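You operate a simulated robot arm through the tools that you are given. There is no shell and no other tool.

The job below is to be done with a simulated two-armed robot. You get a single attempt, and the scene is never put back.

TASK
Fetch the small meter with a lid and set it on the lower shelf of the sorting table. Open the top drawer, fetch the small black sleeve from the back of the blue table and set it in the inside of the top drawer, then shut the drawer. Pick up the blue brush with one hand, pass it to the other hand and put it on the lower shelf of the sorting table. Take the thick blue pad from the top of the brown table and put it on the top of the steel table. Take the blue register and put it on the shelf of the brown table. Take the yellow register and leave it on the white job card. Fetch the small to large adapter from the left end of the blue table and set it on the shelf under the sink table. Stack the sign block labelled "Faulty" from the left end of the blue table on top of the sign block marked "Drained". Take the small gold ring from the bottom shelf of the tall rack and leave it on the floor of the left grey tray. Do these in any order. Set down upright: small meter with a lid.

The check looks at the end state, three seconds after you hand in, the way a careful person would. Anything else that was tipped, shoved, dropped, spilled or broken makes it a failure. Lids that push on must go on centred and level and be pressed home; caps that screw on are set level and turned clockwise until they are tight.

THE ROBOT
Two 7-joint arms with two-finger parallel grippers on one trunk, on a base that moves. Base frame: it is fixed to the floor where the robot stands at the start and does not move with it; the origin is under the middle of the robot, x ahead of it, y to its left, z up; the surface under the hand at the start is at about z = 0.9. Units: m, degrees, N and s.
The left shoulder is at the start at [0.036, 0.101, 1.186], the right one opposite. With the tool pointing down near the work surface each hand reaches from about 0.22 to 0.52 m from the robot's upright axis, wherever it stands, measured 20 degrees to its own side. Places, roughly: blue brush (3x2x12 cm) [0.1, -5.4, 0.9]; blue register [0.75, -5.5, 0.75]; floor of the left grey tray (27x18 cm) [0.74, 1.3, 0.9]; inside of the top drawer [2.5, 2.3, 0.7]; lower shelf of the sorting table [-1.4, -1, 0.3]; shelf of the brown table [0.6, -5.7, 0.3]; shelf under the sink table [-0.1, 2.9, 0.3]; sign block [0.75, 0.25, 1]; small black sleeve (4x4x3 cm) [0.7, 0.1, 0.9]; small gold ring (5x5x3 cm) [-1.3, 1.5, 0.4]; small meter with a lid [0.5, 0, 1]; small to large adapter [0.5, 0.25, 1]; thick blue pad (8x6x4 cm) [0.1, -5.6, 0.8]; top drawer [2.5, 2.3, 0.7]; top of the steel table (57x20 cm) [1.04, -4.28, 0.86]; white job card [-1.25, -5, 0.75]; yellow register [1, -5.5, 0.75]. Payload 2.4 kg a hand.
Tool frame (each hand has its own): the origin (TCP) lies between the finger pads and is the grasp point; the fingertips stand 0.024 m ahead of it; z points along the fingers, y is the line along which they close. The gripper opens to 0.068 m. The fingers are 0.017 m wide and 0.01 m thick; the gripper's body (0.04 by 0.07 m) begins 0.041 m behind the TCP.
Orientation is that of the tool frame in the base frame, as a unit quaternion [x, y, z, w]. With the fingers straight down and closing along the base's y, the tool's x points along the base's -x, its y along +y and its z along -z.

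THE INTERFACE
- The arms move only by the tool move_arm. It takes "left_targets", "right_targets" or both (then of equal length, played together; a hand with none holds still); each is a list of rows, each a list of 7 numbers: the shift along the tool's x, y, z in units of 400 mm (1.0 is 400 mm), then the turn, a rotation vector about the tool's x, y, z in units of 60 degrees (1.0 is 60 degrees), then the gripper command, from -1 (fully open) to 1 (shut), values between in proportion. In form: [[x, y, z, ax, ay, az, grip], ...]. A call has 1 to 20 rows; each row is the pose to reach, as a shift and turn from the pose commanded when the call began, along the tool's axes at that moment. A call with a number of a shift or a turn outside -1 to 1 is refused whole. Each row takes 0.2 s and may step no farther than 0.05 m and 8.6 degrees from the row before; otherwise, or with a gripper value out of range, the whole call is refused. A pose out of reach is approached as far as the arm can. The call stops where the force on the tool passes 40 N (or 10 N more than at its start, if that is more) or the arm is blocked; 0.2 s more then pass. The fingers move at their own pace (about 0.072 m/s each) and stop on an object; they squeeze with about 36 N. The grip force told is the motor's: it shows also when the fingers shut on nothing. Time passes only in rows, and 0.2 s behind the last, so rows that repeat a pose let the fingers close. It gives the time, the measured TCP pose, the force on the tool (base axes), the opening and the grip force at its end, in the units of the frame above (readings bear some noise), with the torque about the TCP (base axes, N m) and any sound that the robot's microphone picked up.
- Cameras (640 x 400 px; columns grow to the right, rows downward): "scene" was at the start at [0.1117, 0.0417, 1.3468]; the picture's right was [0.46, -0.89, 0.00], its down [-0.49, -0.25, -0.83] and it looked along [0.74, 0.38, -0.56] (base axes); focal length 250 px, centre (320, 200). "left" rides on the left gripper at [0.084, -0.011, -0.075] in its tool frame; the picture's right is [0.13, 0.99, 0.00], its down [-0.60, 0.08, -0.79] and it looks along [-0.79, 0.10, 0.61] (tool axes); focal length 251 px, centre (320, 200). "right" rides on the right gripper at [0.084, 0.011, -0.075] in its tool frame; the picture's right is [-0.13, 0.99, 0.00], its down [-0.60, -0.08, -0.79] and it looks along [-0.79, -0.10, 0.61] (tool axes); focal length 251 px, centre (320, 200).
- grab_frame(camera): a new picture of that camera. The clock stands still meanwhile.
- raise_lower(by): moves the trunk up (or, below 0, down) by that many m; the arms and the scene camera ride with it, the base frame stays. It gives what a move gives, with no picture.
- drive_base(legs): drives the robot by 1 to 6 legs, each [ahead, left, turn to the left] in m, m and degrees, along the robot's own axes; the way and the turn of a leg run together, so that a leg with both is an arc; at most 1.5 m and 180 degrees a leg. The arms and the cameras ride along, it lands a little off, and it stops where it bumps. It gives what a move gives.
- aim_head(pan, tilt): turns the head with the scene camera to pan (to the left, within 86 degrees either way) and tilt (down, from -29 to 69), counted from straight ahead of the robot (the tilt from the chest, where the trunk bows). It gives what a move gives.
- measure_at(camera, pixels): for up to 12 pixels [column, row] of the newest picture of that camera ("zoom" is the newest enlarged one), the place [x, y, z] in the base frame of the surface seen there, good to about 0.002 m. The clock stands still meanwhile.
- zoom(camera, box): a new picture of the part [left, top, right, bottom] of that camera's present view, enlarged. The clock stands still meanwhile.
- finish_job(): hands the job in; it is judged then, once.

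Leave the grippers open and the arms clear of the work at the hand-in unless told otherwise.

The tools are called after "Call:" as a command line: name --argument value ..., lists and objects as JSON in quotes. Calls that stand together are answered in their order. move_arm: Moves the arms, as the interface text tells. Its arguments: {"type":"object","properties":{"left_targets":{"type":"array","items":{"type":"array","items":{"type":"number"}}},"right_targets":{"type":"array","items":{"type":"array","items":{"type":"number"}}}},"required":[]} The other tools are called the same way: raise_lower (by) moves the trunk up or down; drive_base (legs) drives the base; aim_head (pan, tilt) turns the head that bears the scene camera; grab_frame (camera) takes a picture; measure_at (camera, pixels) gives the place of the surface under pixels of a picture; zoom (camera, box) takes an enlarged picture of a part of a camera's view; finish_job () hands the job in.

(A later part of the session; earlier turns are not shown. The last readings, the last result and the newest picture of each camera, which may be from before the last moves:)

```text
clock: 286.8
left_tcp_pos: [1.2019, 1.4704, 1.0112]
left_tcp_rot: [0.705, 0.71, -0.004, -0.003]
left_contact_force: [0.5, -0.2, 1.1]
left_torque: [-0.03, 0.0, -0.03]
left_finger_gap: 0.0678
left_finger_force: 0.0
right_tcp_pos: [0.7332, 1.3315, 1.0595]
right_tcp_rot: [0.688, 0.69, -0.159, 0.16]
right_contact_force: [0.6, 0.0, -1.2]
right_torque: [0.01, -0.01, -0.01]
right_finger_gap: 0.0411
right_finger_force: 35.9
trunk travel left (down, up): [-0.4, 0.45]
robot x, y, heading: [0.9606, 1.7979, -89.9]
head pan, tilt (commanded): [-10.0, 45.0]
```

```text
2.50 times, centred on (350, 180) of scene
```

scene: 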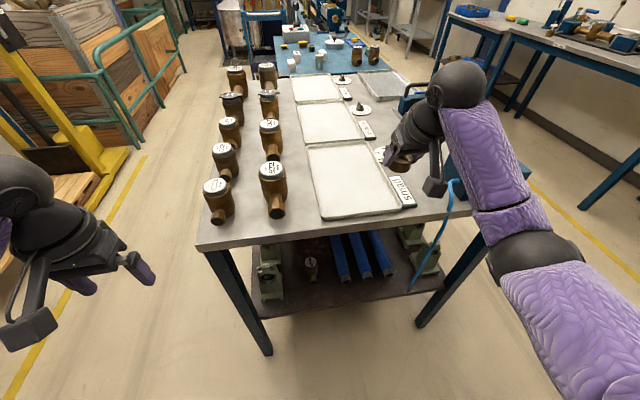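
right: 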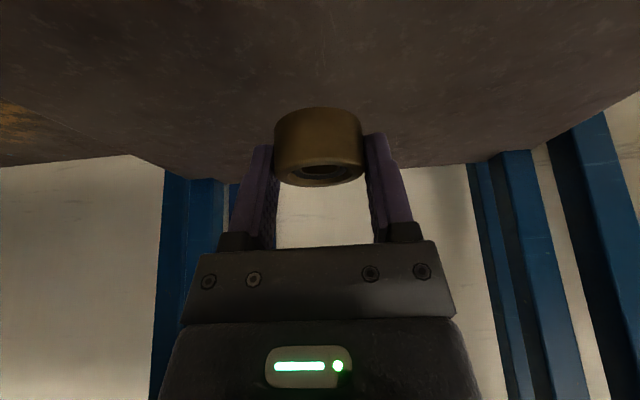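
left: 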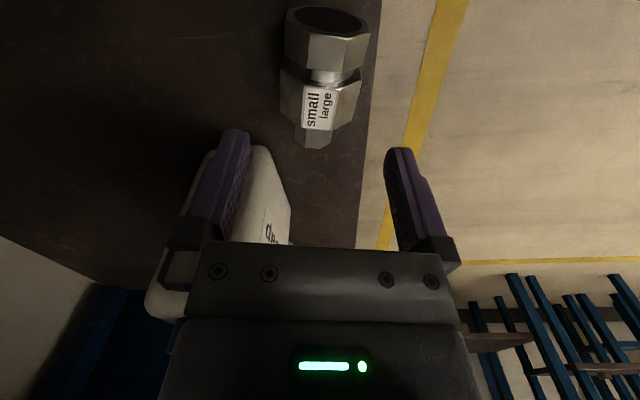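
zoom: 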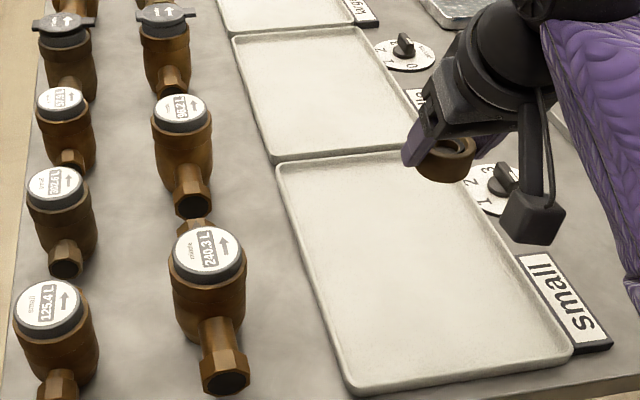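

Now lower 12 cm toward the tray floor.

Call:
move_arm --right_targets '[[0.035, 0, 0.072, 0, 0, 0, 1], [0.07, 0, 0.144, 0, 0, 0, 1], [0.105, 0, 0.215, 0, 0, 0, 1], [0.131, 0, 0.269, 0, 0, 0, 1], [0.131, 0, 0.269, 0, 0, 0, 1]]'

Call:
zoom --camera "scene" --box '[280, 120, 420, 220]'

```text
clock: 288.0
left_tcp_pos: [1.2018, 1.4709, 1.0105]
left_tcp_rot: [0.705, 0.709, -0.004, -0.004]
left_contact_force: [0.7, 0.6, 0.4]
left_torque: [0.02, 0.0, 0.01]
left_finger_gap: 0.0684
left_finger_force: 0.0
right_tcp_pos: [0.7298, 1.3302, 0.9377]
right_tcp_rot: [0.688, 0.69, -0.16, 0.159]
right_contact_force: [-0.3, -0.2, -1.5]
right_torque: [-0.01, 0.02, -0.01]
right_finger_gap: 0.041
right_finger_force: 36.5
trunk travel left (down, up): [-0.4, 0.45]
robot x, y, heading: [0.9628, 1.7952, -90.1]
head pan, tilt (commanded): [-10.0, 45.0]
```

```text
4.00 times, centred on (350, 170) of scene
```

zoom: 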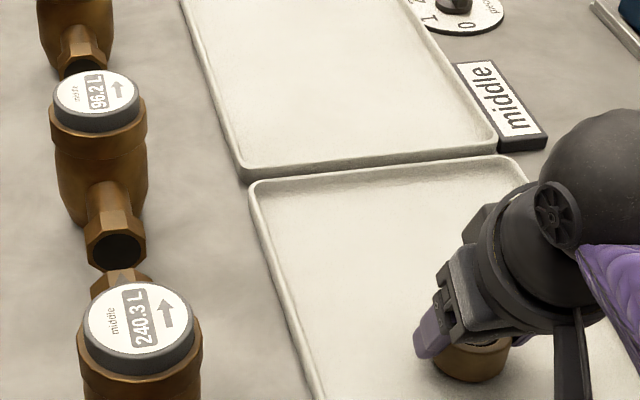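

Close to the floor (~3 mm). Lower in 1–2 mm steps to contact.

Call:
move_arm --right_targets '[[0.002, 0, 0.004, 0, 0, 0, 1], [0.004, 0, 0.008, 0, 0, 0, 1], [0.0055, 0, 0.011, 0, 0, 0, 1]]'

```text
clock: 288.8
left_tcp_pos: [1.2025, 1.4711, 1.0112]
left_tcp_rot: [0.705, 0.71, -0.004, -0.004]
left_contact_force: [0.3, 0.4, 0.7]
left_torque: [0.01, 0.0, -0.02]
left_finger_gap: 0.068
left_finger_force: 0.1
right_tcp_pos: [0.7319, 1.3313, 0.9357]
right_tcp_rot: [0.689, 0.689, -0.159, 0.159]
right_contact_force: [0.0, 0.1, -1.5]
right_torque: [0.03, -0.01, -0.02]
right_finger_gap: 0.0408
right_finger_force: 36.1
trunk travel left (down, up): [-0.4, 0.45]
robot x, y, heading: [0.9631, 1.7989, -90.0]
head pan, tilt (commanded): [-10.0, 45.0]
```

Call:
move_arm --right_targets '[[0.002, 0, 0.004, 0, 0, 0, 1], [0.004, 0, 0.008, 0, 0, 0, 1]]'

```text
clock: 289.4
left_tcp_pos: [1.202, 1.4719, 1.0124]
left_tcp_rot: [0.705, 0.709, -0.004, -0.003]
left_contact_force: [0.6, 0.4, -0.1]
left_torque: [0.0, 0.0, 0.0]
left_finger_gap: 0.0681
left_finger_force: 0.0
right_tcp_pos: [0.7324, 1.3323, 0.9339]
right_tcp_rot: [0.688, 0.689, -0.16, 0.161]
right_contact_force: [-2.5, 0.7, 18.8]
right_torque: [0.33, 0.01, 0.01]
right_finger_gap: 0.0409
right_finger_force: 36.6
trunk travel left (down, up): [-0.4, 0.45]
robot x, y, heading: [0.964, 1.7949, -90.2]
head pan, tilt (commanded): [-10.0, 45.0]
```

Touching the floor (+19 N). Open the gripper and rise.

Call:
move_arm --right_targets '[[-0.002, 0, -0.004, 0, 0, 0, 0.3], [-0.002, 0, -0.004, 0, 0, 0, -0.4], [-0.002, 0, -0.004, 0, 0, 0, -1], [-0.002, 0, -0.004, 0, 0, 0, -1], [0, 0, -0.07, 0, 0, 0, -1], [0, 0, -0.15, 0, 0, 0, -1], [-0.03, 0, -0.25, 0, 0, 0, -1], [-0.08, 0, -0.35, 0, 0, 0, -1]]'

Call:
zoom --camera "scene" --box '[260, 100, 460, 240]'

```text
clock: 291.2
left_tcp_pos: [1.2036, 1.472, 1.0114]
left_tcp_rot: [0.704, 0.71, -0.004, -0.004]
left_contact_force: [0.5, 0.3, 0.0]
left_torque: [0.02, 0.02, 0.01]
left_finger_gap: 0.068
left_finger_force: 0.0
right_tcp_pos: [0.7321, 1.364, 1.0709]
right_tcp_rot: [0.688, 0.69, -0.159, 0.159]
right_contact_force: [-0.2, 0.5, -0.4]
right_torque: [0.0, 0.02, 0.01]
right_finger_gap: 0.0681
right_finger_force: 0.0
trunk travel left (down, up): [-0.4, 0.45]
robot x, y, heading: [0.9683, 1.7967, -90.3]
head pan, tilt (commanded): [-10.0, 45.0]
```

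```text
2.86 times, centred on (360, 170) of scene
```

zoom: 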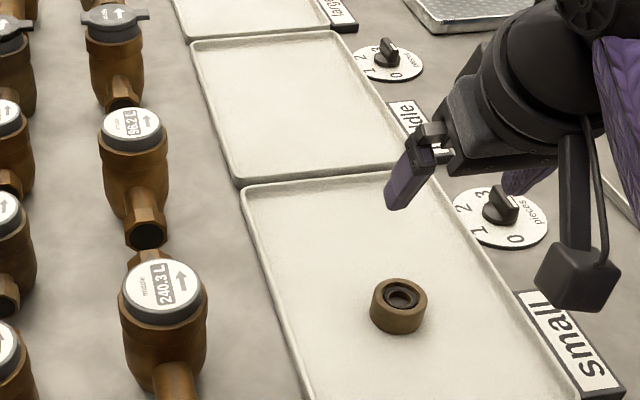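

The ring lies in the left grey tray. Next: stacking Faulty on Drained from behind the blue table. Look toward that area first.

Call:
aim_head --pan 25 --tilt 25

Call:
grab_frame --camera "scene"

```text
clock: 292.2
left_tcp_pos: [1.2012, 1.4699, 1.011]
left_tcp_rot: [0.704, 0.71, -0.004, -0.003]
left_contact_force: [-1.3, -0.1, -0.2]
left_torque: [-0.02, 0.03, 0.0]
left_finger_gap: 0.068
left_finger_force: 0.1
right_tcp_pos: [0.7324, 1.3633, 1.0701]
right_tcp_rot: [0.689, 0.69, -0.158, 0.159]
right_contact_force: [-0.5, -0.1, -0.5]
right_torque: [0.05, 0.01, -0.03]
right_finger_gap: 0.0679
right_finger_force: 0.2
trunk travel left (down, up): [-0.4, 0.45]
robot x, y, heading: [0.9624, 1.7938, -90.0]
head pan, tilt (commanded): [25.0, 25.0]
```

```text
taken
```

scene: 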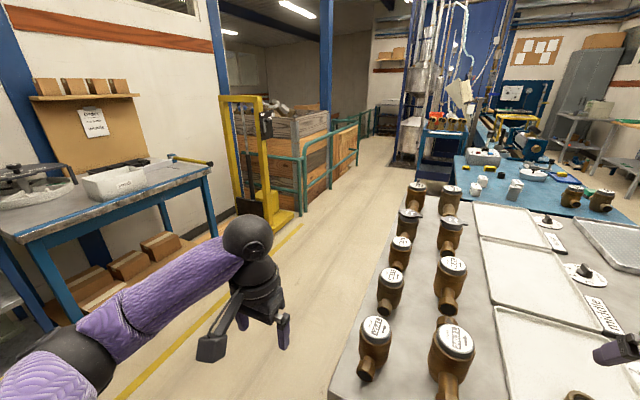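

A clear aisle runs behind the tables. Measure the jack's base, the blue table's back corner and the green railing.

Call:
measure_at --camera "scene" --pixels '[[280, 220], [245, 215], [300, 225], [455, 158], [460, 188], [340, 385], [410, 160], [400, 145], [305, 200], [210, 235], [300, 260], [380, 230]]'

Call:
zoom --camera "scene" --box '[400, 130, 580, 240]'

```text
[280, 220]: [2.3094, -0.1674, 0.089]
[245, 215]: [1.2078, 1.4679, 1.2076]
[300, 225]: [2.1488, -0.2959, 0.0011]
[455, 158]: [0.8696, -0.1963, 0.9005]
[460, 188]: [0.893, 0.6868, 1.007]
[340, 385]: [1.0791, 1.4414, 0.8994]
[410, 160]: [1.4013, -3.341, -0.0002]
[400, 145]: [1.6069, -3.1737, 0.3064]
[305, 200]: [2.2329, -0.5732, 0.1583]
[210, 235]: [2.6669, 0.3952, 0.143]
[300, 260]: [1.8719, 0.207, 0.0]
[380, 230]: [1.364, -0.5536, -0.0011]
```

```text
3.56 times, centred on (490, 185) of scene
```

zoom: 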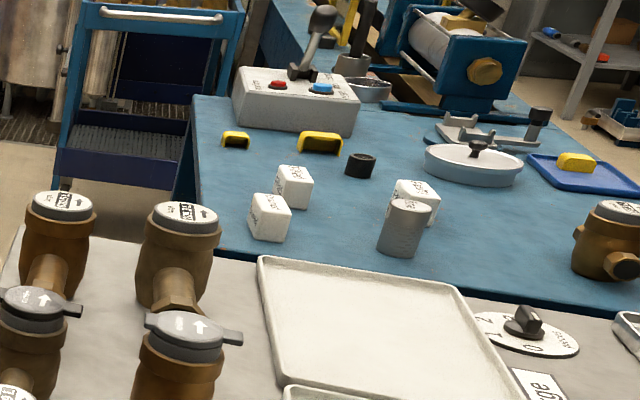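

The aisle is free; blue table's back edge x≈0.875. Drive round: left 0.48 m, ahead 1.65 m, turn right 90° to face the blue table from behind; and make the right hand vertical.

Call:
drive_base --legs '[[0, 0.5, 0], [1.45, 0, 0], [0.25, 0, 0], [0, 0, -90]]'

Call:
move_arm --right_targets '[[0, 0, -0.02, 0, 0.11, 0, -1], [0, 0, -0.05, 0, 0.22, 0, -1], [0, 0, -0.08, 0, 0.33, 0, -1], [0, 0, -0.1, 0, 0.433, 0, -1], [0, 0, -0.1, 0, 0.433, 0, -1]]'

Call:
aim_head --pan -10 --tilt 45

Call:
grab_frame --camera "scene"

```text
clock: 307.2
left_tcp_pos: [1.1029, -0.1359, 1.011]
left_tcp_rot: [1.0, -0.006, 0.001, -0.005]
left_contact_force: [0.0, -0.2, 0.0]
left_torque: [0.03, 0.02, 0.02]
left_finger_gap: 0.0679
left_finger_force: 0.1
right_tcp_pos: [1.0065, 0.3332, 1.0708]
right_tcp_rot: [0.974, -0.009, -0.225, -0.002]
right_contact_force: [-0.4, 0.3, -0.1]
right_torque: [0.02, 0.01, -0.02]
right_finger_gap: 0.068
right_finger_force: 0.0
trunk travel left (down, up): [-0.4, 0.45]
robot x, y, heading: [1.4337, 0.0909, 178.8]
head pan, tilt (commanded): [25.0, 25.0]
```

```text
clock: 308.4
left_tcp_pos: [1.1028, -0.1367, 1.0098]
left_tcp_rot: [1.0, -0.007, 0.0, -0.006]
left_contact_force: [-0.3, -0.1, 0.4]
left_torque: [0.01, 0.02, -0.02]
left_finger_gap: 0.0681
left_finger_force: 0.0
right_tcp_pos: [1.0239, 0.3338, 1.108]
right_tcp_rot: [1.0, -0.01, 0.0, 0.0]
right_contact_force: [0.2, -0.7, -0.6]
right_torque: [-0.01, 0.01, 0.04]
right_finger_gap: 0.0681
right_finger_force: 0.1
trunk travel left (down, up): [-0.4, 0.45]
robot x, y, heading: [1.4323, 0.095, 178.6]
head pan, tilt (commanded): [25.0, 25.0]
```

```text
clock: 309.4
left_tcp_pos: [1.1031, -0.1368, 1.011]
left_tcp_rot: [1.0, -0.007, 0.001, -0.005]
left_contact_force: [0.2, -0.1, -0.6]
left_torque: [0.0, 0.03, -0.01]
left_finger_gap: 0.0679
left_finger_force: 0.0
right_tcp_pos: [1.0241, 0.3335, 1.1067]
right_tcp_rot: [1.0, -0.01, -0.001, 0.0]
right_contact_force: [0.3, 0.5, -0.3]
right_torque: [0.01, -0.05, 0.0]
right_finger_gap: 0.0681
right_finger_force: 0.0
trunk travel left (down, up): [-0.4, 0.45]
robot x, y, heading: [1.432, 0.0969, 178.6]
head pan, tilt (commanded): [-10.0, 45.0]
```

```text
taken
```

scene: 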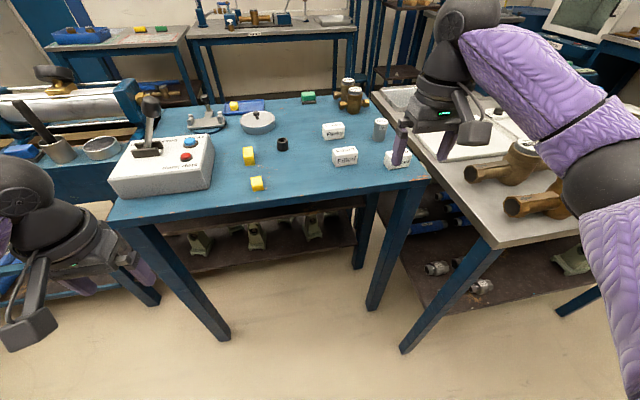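

From behind, I see Drained at (395,160), Filled at (345,155), Faulty at (332,130). Raise the left hand above the lever box, and zoom to measure the blocks.

Call:
move_arm --left_targets '[[0, 0, -0.1, 0, 0, 0, -1], [0, 0, -0.2, 0, 0, 0, -1], [0, 0, -0.3, 0, 0, 0, -1], [0, 0, -0.4, 0, 0, 0, -1], [0, 0, -0.5, 0, 0, 0, -1]]'

Call:
drive_base --legs '[[0.2, 0, 1.2]]'

Call:
aim_head --pan -10 --tilt 50

Call:
grab_frame --camera "scene"

```text
clock: 310.6
left_tcp_pos: [1.1032, -0.1379, 1.2082]
left_tcp_rot: [1.0, -0.008, 0.001, -0.006]
left_contact_force: [-0.4, -1.0, -0.5]
left_torque: [-0.01, -0.01, 0.01]
left_finger_gap: 0.0681
left_finger_force: 0.0
right_tcp_pos: [1.024, 0.3345, 1.1073]
right_tcp_rot: [1.0, -0.01, 0.0, 0.0]
right_contact_force: [0.0, 0.7, 0.6]
right_torque: [0.0, 0.0, 0.01]
right_finger_gap: 0.0678
right_finger_force: 0.0
trunk travel left (down, up): [-0.4, 0.45]
robot x, y, heading: [1.4288, 0.0959, 178.8]
head pan, tilt (commanded): [-10.0, 45.0]
```

```text
clock: 312.2
left_tcp_pos: [0.906, -0.1432, 1.2077]
left_tcp_rot: [1.0, 0.004, 0.0, -0.005]
left_contact_force: [0.3, 0.4, -0.1]
left_torque: [-0.02, -0.01, -0.01]
left_finger_gap: 0.068
left_finger_force: 0.1
right_tcp_pos: [0.8161, 0.3263, 1.1057]
right_tcp_rot: [1.0, 0.002, 0.0, 0.0]
right_contact_force: [-0.5, -0.5, 0.3]
right_torque: [-0.01, -0.03, -0.02]
right_finger_gap: 0.0677
right_finger_force: 0.1
trunk travel left (down, up): [-0.4, 0.45]
robot x, y, heading: [1.234, 0.0975, -179.7]
head pan, tilt (commanded): [-10.0, 45.0]
```

```text
clock: 312.9
left_tcp_pos: [0.9064, -0.1439, 1.208]
left_tcp_rot: [1.0, 0.005, 0.001, -0.006]
left_contact_force: [0.9, 0.7, -0.1]
left_torque: [0.0, -0.03, 0.03]
left_finger_gap: 0.0678
left_finger_force: 0.1
right_tcp_pos: [0.8162, 0.3258, 1.1066]
right_tcp_rot: [1.0, 0.002, 0.0, 0.0]
right_contact_force: [0.2, 0.1, -0.6]
right_torque: [-0.01, -0.02, -0.01]
right_finger_gap: 0.068
right_finger_force: 0.0
trunk travel left (down, up): [-0.4, 0.45]
robot x, y, heading: [1.2316, 0.0954, -179.8]
head pan, tilt (commanded): [-10.0, 50.0]
```

```text
taken
```

scene: 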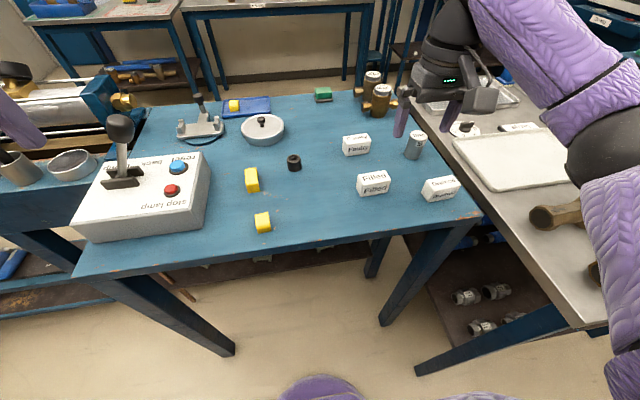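

Call:
zoom --camera "scene" --box '[320, 120, 480, 220]'

Call:
measure_at --camera "zoom" --pixels '[[92, 62], [188, 52], [208, 70], [108, 88], [150, 68], [155, 115], [410, 240], [525, 218], [560, 245], [435, 272], [480, 245], [500, 290]]'

```text
4.00 times, centred on (400, 170) of scene
```

zoom: 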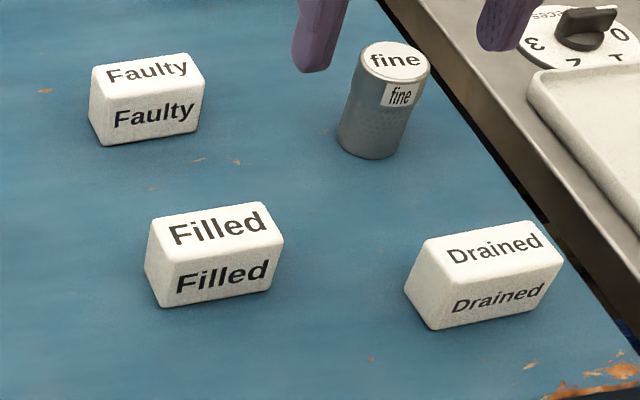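

```text
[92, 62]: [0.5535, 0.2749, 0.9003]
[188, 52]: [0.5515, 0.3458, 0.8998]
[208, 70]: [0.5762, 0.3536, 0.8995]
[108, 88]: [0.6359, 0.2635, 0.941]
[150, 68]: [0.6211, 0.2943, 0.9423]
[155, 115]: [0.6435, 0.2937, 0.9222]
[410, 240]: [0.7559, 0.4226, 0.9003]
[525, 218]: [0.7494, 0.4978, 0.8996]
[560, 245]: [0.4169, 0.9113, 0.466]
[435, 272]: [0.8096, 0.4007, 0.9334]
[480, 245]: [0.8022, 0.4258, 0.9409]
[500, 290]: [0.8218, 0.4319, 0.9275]
```

Zoom more on each block for precise corners.

Call:
zoom --camera "scene" --box '[335, 125, 385, 160]'

Call:
measure_at --camera "zoom" --pixels '[[115, 120], [120, 180], [420, 85], [425, 130], [440, 150], [130, 205], [270, 145], [135, 270], [435, 235], [280, 250]]'

Call:
zoom --camera "scene" --box '[415, 165, 465, 210]'

Call:
measure_at --camera "zoom" --pixels '[[130, 200], [205, 255], [480, 140], [530, 190], [330, 190], [210, 320], [520, 270], [360, 290], [170, 240], [500, 210]]'

```text
11.43 times, centred on (360, 142) of scene
```

zoom: 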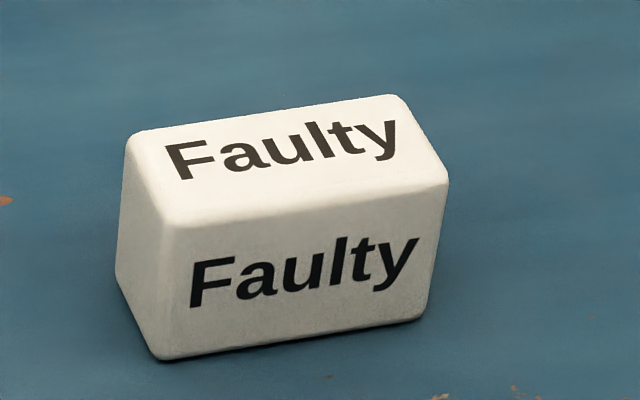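

```text
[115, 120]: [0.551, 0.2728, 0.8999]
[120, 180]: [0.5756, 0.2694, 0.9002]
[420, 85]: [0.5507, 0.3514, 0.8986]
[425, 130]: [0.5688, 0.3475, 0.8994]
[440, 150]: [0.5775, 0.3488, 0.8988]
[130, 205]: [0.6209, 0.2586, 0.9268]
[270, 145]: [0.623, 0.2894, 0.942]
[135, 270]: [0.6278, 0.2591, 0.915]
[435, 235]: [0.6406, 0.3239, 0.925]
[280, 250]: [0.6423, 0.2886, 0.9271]
```

```text
8.89 times, centred on (440, 188) of scene
```

zoom: 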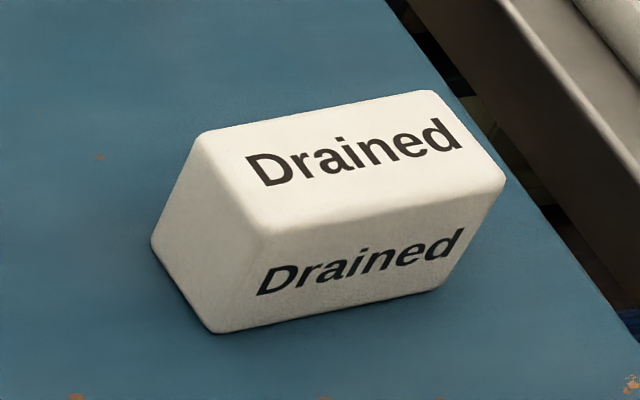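

```text
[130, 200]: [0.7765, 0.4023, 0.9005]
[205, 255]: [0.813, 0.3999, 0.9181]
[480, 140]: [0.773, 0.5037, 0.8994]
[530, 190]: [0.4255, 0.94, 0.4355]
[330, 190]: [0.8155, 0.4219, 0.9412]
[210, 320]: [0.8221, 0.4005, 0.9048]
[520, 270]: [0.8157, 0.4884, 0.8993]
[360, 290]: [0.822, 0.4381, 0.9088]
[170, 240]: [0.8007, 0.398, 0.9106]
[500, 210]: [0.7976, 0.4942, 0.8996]
```

Faulty: centre ≈(0.626,0.2915), 0.064 × 0.032; Drained: centre ≈(0.805,0.4315). I'll grip Faulty across its short side: yaw the right hand 90° clockwise (two calls).

Call:
move_arm --right_targets '[[0, 0, 0, 0, 0, 0.125, -1], [0, 0, 0, 0, 0, 0.25, -1], [0, 0, 0, 0, 0, 0.375, -1], [0, 0, 0, 0, 0, 0.5, -1], [0, 0, 0, 0, 0, 0.625, -1], [0, 0, 0, 0, 0, 0.75, -1]]'

Call:
move_arm --right_targets '[[0, 0, 0, 0, 0, 0.125, -1], [0, 0, 0, 0, 0, 0.25, -1], [0, 0, 0, 0, 0, 0.375, -1], [0, 0, 0, 0, 0, 0.5, -1], [0, 0, 0, 0, 0, 0.625, -1], [0, 0, 0, 0, 0, 0.75, -1], [0, 0, 0, 0, 0, 0.75, -1]]'

Call:
drive_base --legs '[[0.165, 0, -0.2]]'

Call:
grab_frame --camera "right"

Call:
grab_frame --camera "scene"

```text
clock: 314.3
left_tcp_pos: [0.9064, -0.1432, 1.2084]
left_tcp_rot: [1.0, 0.004, 0.0, -0.006]
left_contact_force: [-0.7, -0.1, -0.6]
left_torque: [-0.06, 0.01, -0.02]
left_finger_gap: 0.0681
left_finger_force: 0.0
right_tcp_pos: [0.8157, 0.3265, 1.1062]
right_tcp_rot: [0.924, -0.383, -0.001, -0.001]
right_contact_force: [0.4, -0.8, -0.8]
right_torque: [0.0, 0.0, -0.04]
right_finger_gap: 0.068
right_finger_force: 0.1
trunk travel left (down, up): [-0.4, 0.45]
robot x, y, heading: [1.2339, 0.0921, -179.9]
head pan, tilt (commanded): [-10.0, 50.0]
```

```text
clock: 315.9
left_tcp_pos: [0.9058, -0.1437, 1.209]
left_tcp_rot: [1.0, 0.005, 0.0, -0.006]
left_contact_force: [-0.9, 0.0, -0.2]
left_torque: [0.03, -0.04, -0.02]
left_finger_gap: 0.0678
left_finger_force: 0.0
right_tcp_pos: [0.8171, 0.3268, 1.1064]
right_tcp_rot: [0.708, -0.706, 0.001, 0.0]
right_contact_force: [-0.6, 1.1, 0.5]
right_torque: [0.01, 0.01, 0.02]
right_finger_gap: 0.0676
right_finger_force: 0.0
trunk travel left (down, up): [-0.4, 0.45]
robot x, y, heading: [1.2268, 0.0949, -179.9]
head pan, tilt (commanded): [-10.0, 50.0]
```

```text
clock: 317.3
left_tcp_pos: [0.7394, -0.1427, 1.2092]
left_tcp_rot: [1.0, 0.003, -0.001, -0.005]
left_contact_force: [-0.7, 0.6, -0.6]
left_torque: [-0.01, -0.04, 0.03]
left_finger_gap: 0.0681
left_finger_force: 0.1
right_tcp_pos: [0.6514, 0.3269, 1.1072]
right_tcp_rot: [0.707, -0.707, 0.0, 0.0]
right_contact_force: [-0.9, 0.3, -0.6]
right_torque: [0.01, -0.02, -0.02]
right_finger_gap: 0.0677
right_finger_force: 0.0
trunk travel left (down, up): [-0.4, 0.45]
robot x, y, heading: [1.064, 0.0968, 180.2]
head pan, tilt (commanded): [-10.0, 50.0]
```

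```text
taken
```

right: 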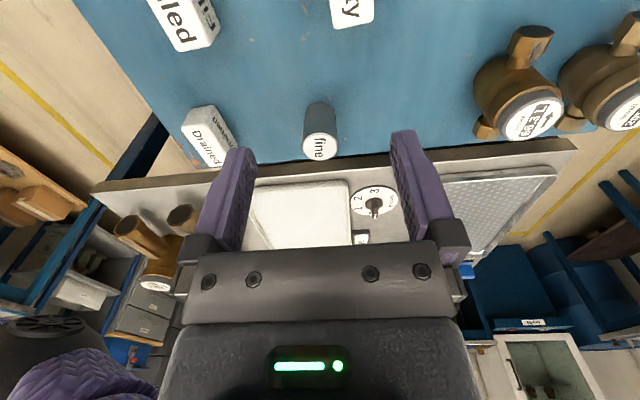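

```text
taken
```

scene: 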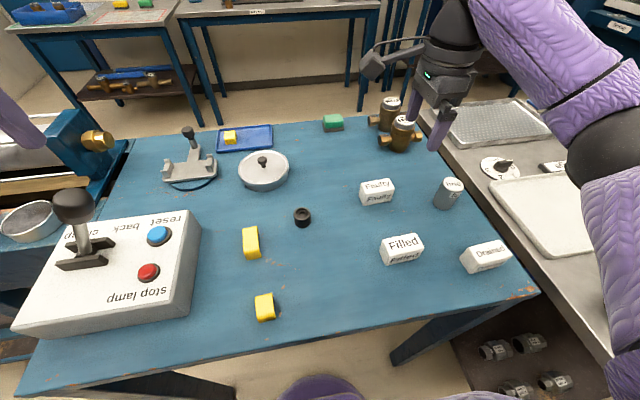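

Move over Faulty and down to z≈1.0 to check alignment with the wrist camera.

Call:
move_arm --right_targets '[[0.045, 0.032, 0.05, 0, 0, 0, -1], [0.0885, 0.0635, 0.12, 0, 0, 0, -1], [0.0885, 0.0635, 0.19, 0, 0, 0, -1], [0.0885, 0.0635, 0.26, 0, 0, 0, -1], [0.0885, 0.0635, 0.26, 0, 0, 0, -1]]'

Call:
grab_frame --camera "right"

Call:
zoom --camera "scene" --box '[320, 60, 500, 220]'

```text
clock: 318.5
left_tcp_pos: [0.7391, -0.143, 1.2087]
left_tcp_rot: [1.0, 0.004, 0.0, -0.005]
left_contact_force: [-0.3, -0.3, 1.0]
left_torque: [0.01, -0.04, -0.03]
left_finger_gap: 0.0682
left_finger_force: 0.2
right_tcp_pos: [0.6259, 0.2923, 1.0017]
right_tcp_rot: [0.707, -0.707, 0.0, 0.0]
right_contact_force: [-0.9, -0.2, 0.2]
right_torque: [0.0, 0.0, 0.0]
right_finger_gap: 0.0679
right_finger_force: 0.1
trunk travel left (down, up): [-0.4, 0.45]
robot x, y, heading: [1.0649, 0.095, 180.1]
head pan, tilt (commanded): [-10.0, 50.0]
```

```text
taken
```

right: 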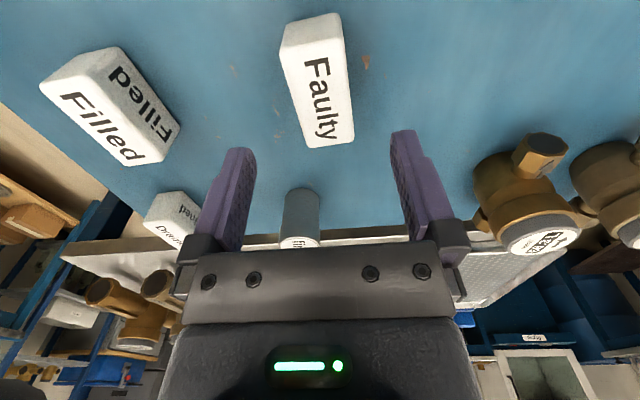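

```text
2.50 times, centred on (410, 140) of scene
```

zoom: 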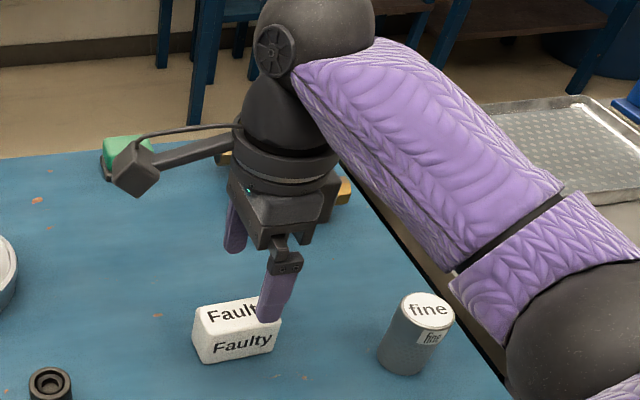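

Measure the Faulty top face corners in the wrist view.

Call:
measure_at --camera "right" --pixels '[[292, 28], [333, 20], [312, 143], [348, 138], [318, 85], [295, 90], [345, 80], [320, 130], [312, 35]]'

```text
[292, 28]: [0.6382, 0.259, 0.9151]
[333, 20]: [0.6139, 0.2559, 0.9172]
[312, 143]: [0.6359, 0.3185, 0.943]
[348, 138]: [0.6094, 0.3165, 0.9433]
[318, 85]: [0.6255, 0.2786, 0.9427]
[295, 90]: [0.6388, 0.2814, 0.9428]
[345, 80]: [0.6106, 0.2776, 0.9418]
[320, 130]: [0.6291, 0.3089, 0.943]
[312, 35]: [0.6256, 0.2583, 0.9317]
```

Centre (0.6245,0.289), yaw ≈3°. Descend to TCP z≈0.932 with that small yaw, then close.

Call:
move_arm --right_targets '[[0.004, 0.002, 0.06, 0, 0, -0.025, -1], [0.008, 0.0035, 0.12, 0, 0, -0.05, -1], [0.008, 0.0035, 0.174, 0, 0, -0.05, -1], [0.008, 0.0035, 0.174, 0, 0, -0.05, -1], [0.008, 0.0035, 0.174, 0, 0, -0.05, 0], [0.008, 0.0035, 0.174, 0, 0, -0.05, 1], [0.008, 0.0035, 0.174, 0, 0, -0.05, 1], [0.008, 0.0035, 0.174, 0, 0, -0.05, 1], [0.008, 0.0035, 0.174, 0, 0, -0.05, 1]]'

Call:
grab_frame --camera "right"

```text
clock: 320.5
left_tcp_pos: [0.7399, -0.1431, 1.209]
left_tcp_rot: [1.0, 0.002, 0.0, -0.005]
left_contact_force: [0.9, -1.0, 0.2]
left_torque: [0.03, 0.0, 0.02]
left_finger_gap: 0.0681
left_finger_force: 0.2
right_tcp_pos: [0.624, 0.2897, 0.9337]
right_tcp_rot: [0.725, -0.688, 0.0, 0.0]
right_contact_force: [-0.5, -0.4, 0.4]
right_torque: [0.03, -0.02, -0.01]
right_finger_gap: 0.0332
right_finger_force: 35.7
trunk travel left (down, up): [-0.4, 0.45]
robot x, y, heading: [1.0668, 0.092, 179.9]
head pan, tilt (commanded): [-10.0, 50.0]
```

```text
taken
```

right: 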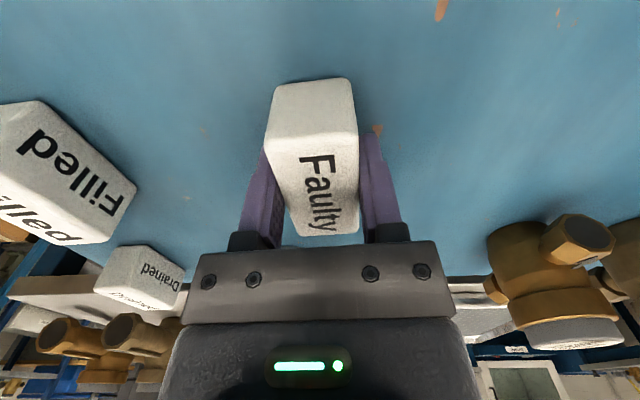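

Gripped. Lift 12 cm, carry over to above Drained (0.805,0.432), removing the 3° yaw.

Call:
move_arm --right_targets '[[0, 0, -0.04, 0, 0, 0, 1], [0, 0, -0.11, 0, 0, 0, 1], [0, 0, -0.2, 0, 0, 0, 1], [0, 0, -0.3, 0, 0, 0, 1], [-0.055, -0.078, -0.3, 0, 0, 0.01, 1], [-0.11, -0.156, -0.3, 0, 0, 0.02, 1], [-0.165, -0.235, -0.3, 0, 0, 0.03, 1], [-0.22, -0.313, -0.3, 0, 0, 0.04, 1], [-0.276, -0.392, -0.3, 0, 0, 0.05, 1], [-0.331, -0.47, -0.3, 0, 0, 0.05, 1], [-0.331, -0.47, -0.3, 0, 0, 0.05, 1]]'

Call:
grab_frame --camera "right"

Call:
aim_head --pan -40 --tilt 50

Call:
grab_frame --camera "scene"

```text
clock: 322.9
left_tcp_pos: [0.7411, -0.143, 1.2092]
left_tcp_rot: [1.0, 0.002, 0.0, -0.005]
left_contact_force: [-0.1, -0.6, -0.2]
left_torque: [0.0, 0.02, 0.03]
left_finger_gap: 0.0681
left_finger_force: 0.0
right_tcp_pos: [0.8065, 0.4295, 1.0533]
right_tcp_rot: [0.708, -0.706, 0.001, 0.0]
right_contact_force: [-0.1, 0.8, -0.6]
right_torque: [0.01, 0.0, 0.01]
right_finger_gap: 0.0331
right_finger_force: 36.0
trunk travel left (down, up): [-0.4, 0.45]
robot x, y, heading: [1.0663, 0.0945, 179.9]
head pan, tilt (commanded): [-10.0, 50.0]
```

```text
taken
```

right: 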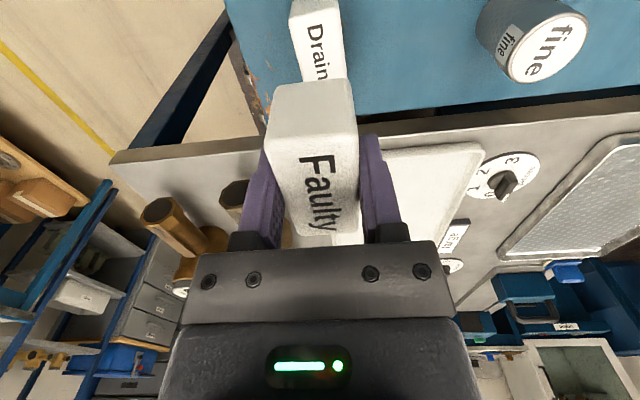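

```text
clock: 323.9
left_tcp_pos: [0.7403, -0.1425, 1.2082]
left_tcp_rot: [1.0, 0.002, 0.0, -0.005]
left_contact_force: [0.3, -0.2, -0.8]
left_torque: [0.02, -0.04, -0.03]
left_finger_gap: 0.0681
left_finger_force: 0.0
right_tcp_pos: [0.8057, 0.4305, 1.0544]
right_tcp_rot: [-0.707, 0.707, 0.001, -0.001]
right_contact_force: [-0.4, 0.5, -0.5]
right_torque: [0.01, -0.02, -0.02]
right_finger_gap: 0.0333
right_finger_force: 36.0
trunk travel left (down, up): [-0.4, 0.45]
robot x, y, heading: [1.0665, 0.0952, 179.8]
head pan, tilt (commanded): [-40.0, 50.0]
```

```text
taken
```

scene: 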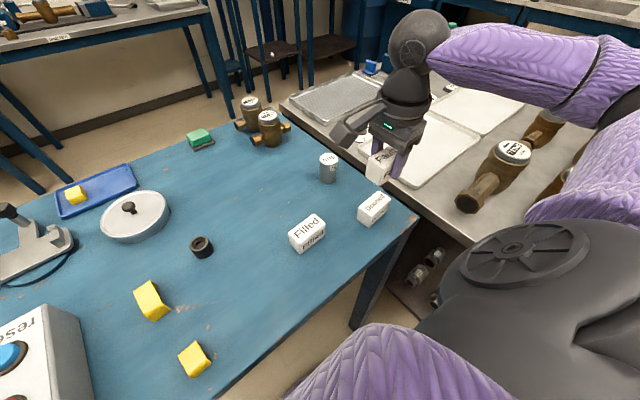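

Check the Drained block's edges in the wrist view for the final alignment.

Call:
measure_at --camera "right" --pixels '[[293, 15], [338, 15], [316, 15], [300, 60], [342, 55], [320, 60], [300, 40], [340, 40], [316, 2]]'

Call:
zoom --camera "right" --box '[250, 0, 400, 100]'

Call:
zoom --camera "scene" --box '[340, 130, 420, 235]'

```text
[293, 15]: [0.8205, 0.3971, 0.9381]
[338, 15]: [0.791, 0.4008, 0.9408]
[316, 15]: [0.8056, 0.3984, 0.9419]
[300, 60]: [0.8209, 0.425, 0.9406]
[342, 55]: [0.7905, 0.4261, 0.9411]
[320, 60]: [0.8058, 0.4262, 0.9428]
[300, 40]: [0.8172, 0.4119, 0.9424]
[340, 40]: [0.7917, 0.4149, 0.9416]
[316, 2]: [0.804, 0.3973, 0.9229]
```

```text
4.00 times, centred on (325, 50) of right
```

zoom: 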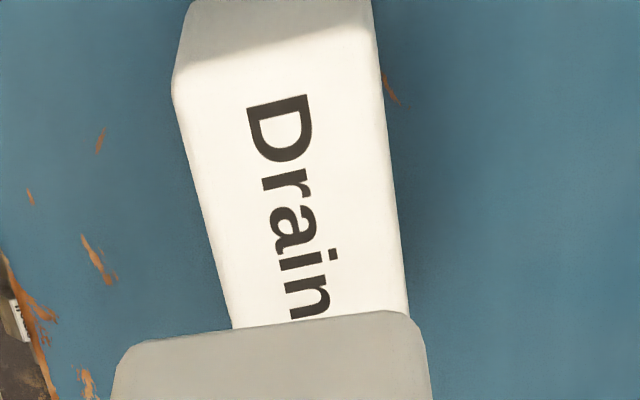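

```text
3.81 times, centred on (380, 182) of scene
```

zoom: 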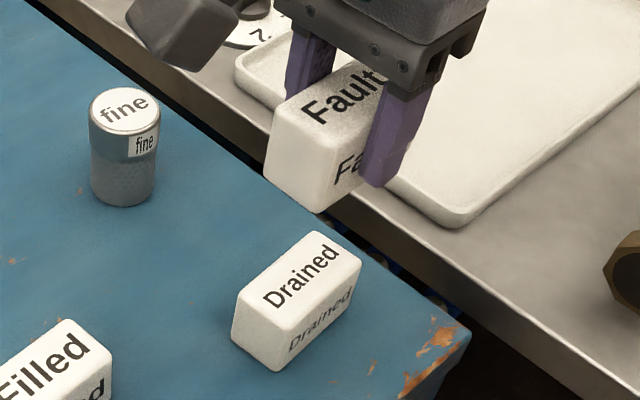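

Alignment within ~1 mm. Lower to z≈0.985 (about 9 mm above contact).

Call:
move_arm --right_targets '[[0.002, 0, 0.05, 0, 0, 0, 1], [0.003, 0, 0.1, 0, 0, 0, 1], [0.003, 0, 0.14, 0, 0, 0, 1], [0.003, 0, 0.172, 0, 0, 0, 1], [0.003, 0, 0.172, 0, 0, 0, 1]]'

Call:
zoom --camera "scene" --box '[330, 130, 430, 235]'

```text
clock: 325.1
left_tcp_pos: [0.7399, -0.1426, 1.2089]
left_tcp_rot: [1.0, 0.003, 0.0, -0.005]
left_contact_force: [0.0, -0.6, 0.2]
left_torque: [-0.02, -0.04, -0.02]
left_finger_gap: 0.0681
left_finger_force: 0.0
right_tcp_pos: [0.8053, 0.431, 0.9835]
right_tcp_rot: [0.707, -0.707, 0.0, 0.0]
right_contact_force: [0.0, 0.0, -0.8]
right_torque: [0.0, 0.02, 0.0]
right_finger_gap: 0.0334
right_finger_force: 35.7
trunk travel left (down, up): [-0.4, 0.45]
robot x, y, heading: [1.0702, 0.0945, 179.7]
head pan, tilt (commanded): [-40.0, 50.0]
```

```text
3.81 times, centred on (380, 182) of scene
```

zoom: 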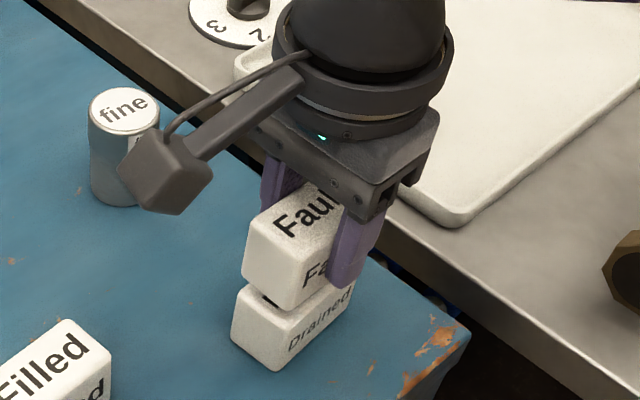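

Well aligned. Lower in small steps until contact.

Call:
move_arm --right_targets '[[0.003, 0, 0.006, 0, 0, 0, 1], [0.003, 0, 0.012, 0, 0, 0, 1], [0.003, 0, 0.016, 0, 0, 0, 1]]'

Call:
move_arm --right_targets '[[0, 0, 0.003, 0, 0, 0, 1], [0, 0, 0.005, 0, 0, 0, 1]]'

```text
clock: 325.9
left_tcp_pos: [0.7401, -0.143, 1.2085]
left_tcp_rot: [1.0, 0.003, -0.001, -0.005]
left_contact_force: [0.0, -0.1, 0.1]
left_torque: [-0.02, -0.03, 0.02]
left_finger_gap: 0.0682
left_finger_force: 0.0
right_tcp_pos: [0.8049, 0.4288, 0.9795]
right_tcp_rot: [0.707, -0.707, 0.0, 0.0]
right_contact_force: [-0.7, -0.1, -0.8]
right_torque: [-0.01, -0.02, 0.0]
right_finger_gap: 0.0331
right_finger_force: 36.3
trunk travel left (down, up): [-0.4, 0.45]
robot x, y, heading: [1.0688, 0.0915, 180.0]
head pan, tilt (commanded): [-40.0, 50.0]
```

```text
clock: 326.5
left_tcp_pos: [0.7408, -0.1429, 1.2089]
left_tcp_rot: [1.0, 0.003, -0.001, -0.004]
left_contact_force: [-0.3, -0.3, -0.8]
left_torque: [0.02, -0.03, -0.01]
left_finger_gap: 0.068
left_finger_force: 0.0
right_tcp_pos: [0.8049, 0.4295, 0.9767]
right_tcp_rot: [0.707, -0.707, 0.0, 0.0]
right_contact_force: [-0.3, -0.4, -0.7]
right_torque: [-0.03, -0.02, 0.03]
right_finger_gap: 0.0333
right_finger_force: 35.8
trunk travel left (down, up): [-0.4, 0.45]
robot x, y, heading: [1.066, 0.0957, 179.7]
head pan, tilt (commanded): [-40.0, 50.0]
```

Call:
move_arm --right_targets '[[0, 0, 0.003, 0, 0, 0, 1], [0, 0, 0.005, 0, 0, 0, 1]]'

```text
clock: 327.1
left_tcp_pos: [0.7401, -0.1439, 1.2089]
left_tcp_rot: [1.0, 0.002, -0.001, -0.005]
left_contact_force: [-0.5, 0.1, 0.0]
left_torque: [0.0, 0.01, 0.02]
left_finger_gap: 0.0681
left_finger_force: 0.1
right_tcp_pos: [0.8052, 0.4285, 0.9762]
right_tcp_rot: [-0.707, 0.707, 0.002, 0.0]
right_contact_force: [-0.1, 2.5, 14.6]
right_torque: [0.28, -0.03, -0.04]
right_finger_gap: 0.0332
right_finger_force: 36.2
trunk travel left (down, up): [-0.4, 0.45]
robot x, y, heading: [1.0619, 0.0956, 180.1]
head pan, tilt (commanded): [-40.0, 50.0]
```

Contact (+15 N). Release gradually and rise straight up.

Call:
move_arm --right_targets '[[0, 0, -0.002, 0, 0, 0, 0.3], [0, 0, -0.003, 0, 0, 0, 0], [0, 0, -0.003, 0, 0, 0, -0.5], [0, 0, -0.003, 0, 0, 0, -1], [0, 0, -0.003, 0, 0, 0, -1], [0, 0, -0.05, 0, 0, 0, -1], [0, 0, -0.13, 0, 0, 0, -1], [0, 0, -0.23, 0, 0, 0, -1], [0, 0, -0.3, 0, 0, 0, -1]]'

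Call:
zoom --camera "scene" --box '[330, 120, 430, 235]'

```text
clock: 329.1
left_tcp_pos: [0.74, -0.1419, 1.2084]
left_tcp_rot: [1.0, 0.002, 0.001, -0.005]
left_contact_force: [0.5, 0.3, -0.8]
left_torque: [0.01, 0.06, -0.03]
left_finger_gap: 0.068
left_finger_force: 0.1
right_tcp_pos: [0.8033, 0.4284, 1.0944]
right_tcp_rot: [0.708, -0.706, 0.0, 0.0]
right_contact_force: [0.2, 0.6, -0.9]
right_torque: [0.0, -0.02, -0.01]
right_finger_gap: 0.0682
right_finger_force: 0.1
trunk travel left (down, up): [-0.4, 0.45]
robot x, y, heading: [1.0704, 0.0962, 180.0]
head pan, tilt (commanded): [-40.0, 50.0]
```

```text
3.48 times, centred on (380, 178) of scene
```

zoom: 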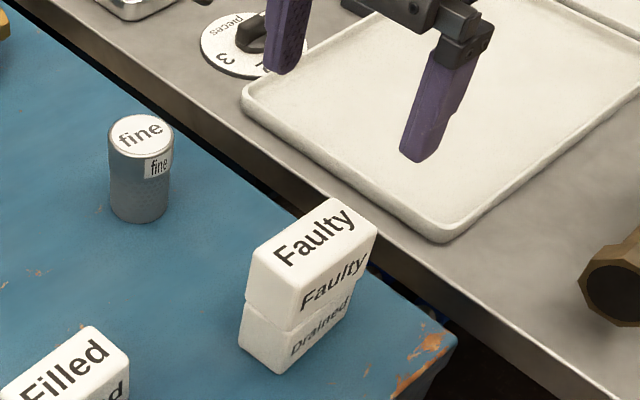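

The stack is neat. Next, the black sleeve at ≈(0.655,0.127). Move the right hand over it at the same height.

Call:
move_arm --right_targets '[[0.094, 0.046, 0, 0, 0, 0, -1], [0.188, 0.092, 0, 0, 0, 0, -1], [0.282, 0.139, 0, 0, 0, 0, -1], [0.376, 0.185, 0, 0, 0, 0, -1], [0.47, 0.231, 0, 0, 0, 0, -1], [0.564, 0.277, 0, 0, 0, 0, -1], [0.658, 0.324, 0.02, 0, 0, 0, -1], [0.7525, 0.37, 0.06, 0, 0, 0, -1], [0.7525, 0.37, 0.12, 0, 0, 0, -1], [0.7525, 0.37, 0.18, 0, 0, 0, -1]]'

Call:
grab_frame --camera "right"

Call:
aim_head --pan -5 --tilt 50

Call:
grab_frame --camera "scene"

```text
clock: 331.3
left_tcp_pos: [0.7398, -0.1427, 1.2086]
left_tcp_rot: [1.0, 0.002, 0.0, -0.006]
left_contact_force: [-0.4, 0.1, 0.5]
left_torque: [0.0, -0.02, 0.03]
left_finger_gap: 0.068
left_finger_force: 0.1
right_tcp_pos: [0.6568, 0.126, 1.0208]
right_tcp_rot: [0.707, -0.707, 0.0, 0.0]
right_contact_force: [0.4, 0.1, -0.4]
right_torque: [-0.06, -0.01, -0.01]
right_finger_gap: 0.0678
right_finger_force: 0.1
trunk travel left (down, up): [-0.4, 0.45]
robot x, y, heading: [1.0676, 0.0951, 179.8]
head pan, tilt (commanded): [-40.0, 50.0]
```

```text
taken
```

right: 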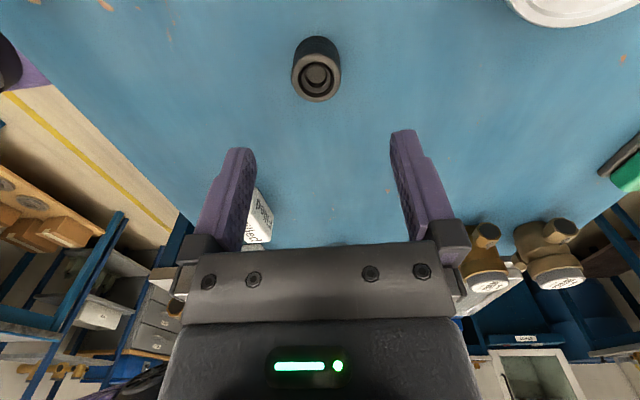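

```text
clock: 332.3
left_tcp_pos: [0.7405, -0.1432, 1.2087]
left_tcp_rot: [1.0, 0.002, 0.0, -0.006]
left_contact_force: [-0.9, 0.7, 0.1]
left_torque: [0.01, -0.01, 0.01]
left_finger_gap: 0.068
left_finger_force: 0.0
right_tcp_pos: [0.656, 0.1266, 1.022]
right_tcp_rot: [0.707, -0.707, 0.0, 0.0]
right_contact_force: [0.2, -0.8, 0.2]
right_torque: [-0.01, 0.01, -0.03]
right_finger_gap: 0.0681
right_finger_force: 0.3
trunk travel left (down, up): [-0.4, 0.45]
robot x, y, heading: [1.0649, 0.1004, 179.9]
head pan, tilt (commanded): [-5.0, 50.0]
```

```text
taken
```

scene: 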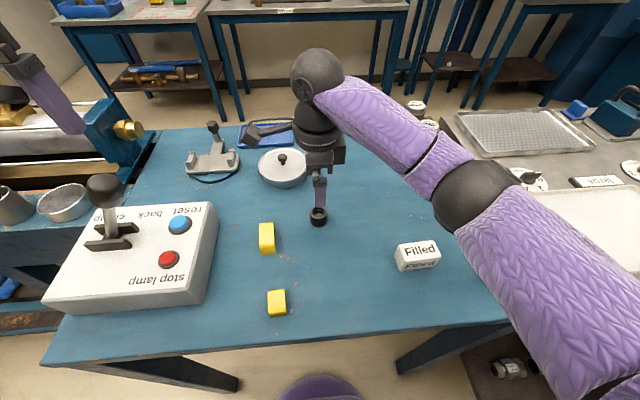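

Measure the sleeve in the wrist view.

Call:
measure_at --camera "right" --pixels '[[297, 72], [337, 72], [318, 95], [300, 85], [335, 85], [317, 60], [317, 97], [294, 60], [340, 60]]'

Call:
zoom --camera "right" --box '[270, 20, 370, 120]'

```text
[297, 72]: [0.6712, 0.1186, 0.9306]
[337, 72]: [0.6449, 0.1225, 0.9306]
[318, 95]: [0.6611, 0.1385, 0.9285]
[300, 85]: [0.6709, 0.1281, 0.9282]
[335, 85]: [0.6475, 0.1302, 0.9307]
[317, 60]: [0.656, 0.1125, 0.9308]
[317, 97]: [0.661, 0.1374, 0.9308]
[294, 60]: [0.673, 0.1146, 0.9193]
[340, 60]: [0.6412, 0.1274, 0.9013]
```

```text
4.00 times, centred on (320, 70) of right
```

zoom: 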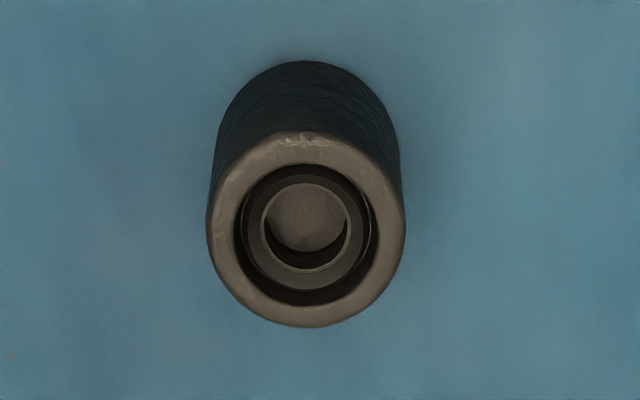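

Sleeve: centre ≈(0.658,0.1235), top z=0.931. Descend to TCP z≈0.928 and close.

Call:
move_arm --right_targets '[[0.004, -0.003, 0.08, 0, 0, 0, -1], [0.0075, -0.005, 0.16, 0, 0, 0, -1], [0.0075, -0.005, 0.21, 0, 0, 0, -1], [0.0075, -0.005, 0.235, 0, 0, 0, -1], [0.0075, -0.005, 0.235, 0, 0, 0, 0], [0.0075, -0.005, 0.235, 0, 0, 0, 1], [0.0075, -0.005, 0.235, 0, 0, 0, 1], [0.0075, -0.005, 0.235, 0, 0, 0, 1], [0.0075, -0.005, 0.235, 0, 0, 0, 1]]'

Call:
move_arm --right_targets '[[0, 0, -0.03, 0, 0, 0, 1], [0, 0, -0.08, 0, 0, 0, 1], [0, 0, -0.17, 0, 0, 0, 1], [0, 0, -0.27, 0, 0, 0, 1], [0, 0, -0.37, 0, 0, 0, 1], [0, 0, -0.45, 0, 0, 0, 1]]'

Call:
grab_frame --camera "right"

```text
clock: 334.3
left_tcp_pos: [0.7399, -0.1441, 1.2088]
left_tcp_rot: [1.0, 0.003, 0.0, -0.005]
left_contact_force: [-0.3, -0.9, 0.1]
left_torque: [-0.03, 0.0, -0.02]
left_finger_gap: 0.0682
left_finger_force: 0.0
right_tcp_pos: [0.659, 0.1246, 0.9278]
right_tcp_rot: [0.707, -0.707, 0.0, 0.0]
right_contact_force: [0.3, 0.2, 0.8]
right_torque: [0.0, -0.02, -0.02]
right_finger_gap: 0.0328
right_finger_force: 36.2
trunk travel left (down, up): [-0.4, 0.45]
robot x, y, heading: [1.0613, 0.0949, 180.1]
head pan, tilt (commanded): [-5.0, 50.0]
```

```text
clock: 335.7
left_tcp_pos: [0.7399, -0.1427, 1.2079]
left_tcp_rot: [1.0, 0.002, 0.0, -0.004]
left_contact_force: [0.1, -0.3, -0.9]
left_torque: [0.02, 0.02, -0.03]
left_finger_gap: 0.0678
left_finger_force: 0.1
right_tcp_pos: [0.6574, 0.1239, 1.1064]
right_tcp_rot: [0.707, -0.707, 0.0, 0.0]
right_contact_force: [-1.0, 0.3, -0.7]
right_torque: [0.01, 0.0, -0.03]
right_finger_gap: 0.0328
right_finger_force: 36.4
trunk travel left (down, up): [-0.4, 0.45]
robot x, y, heading: [1.064, 0.0985, 179.8]
head pan, tilt (commanded): [-5.0, 50.0]
```

```text
taken
```

right: 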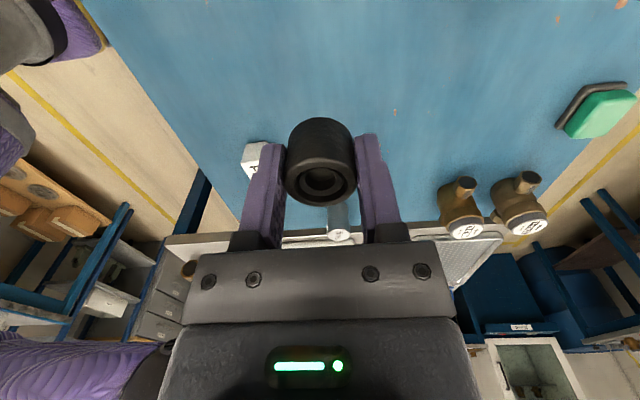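

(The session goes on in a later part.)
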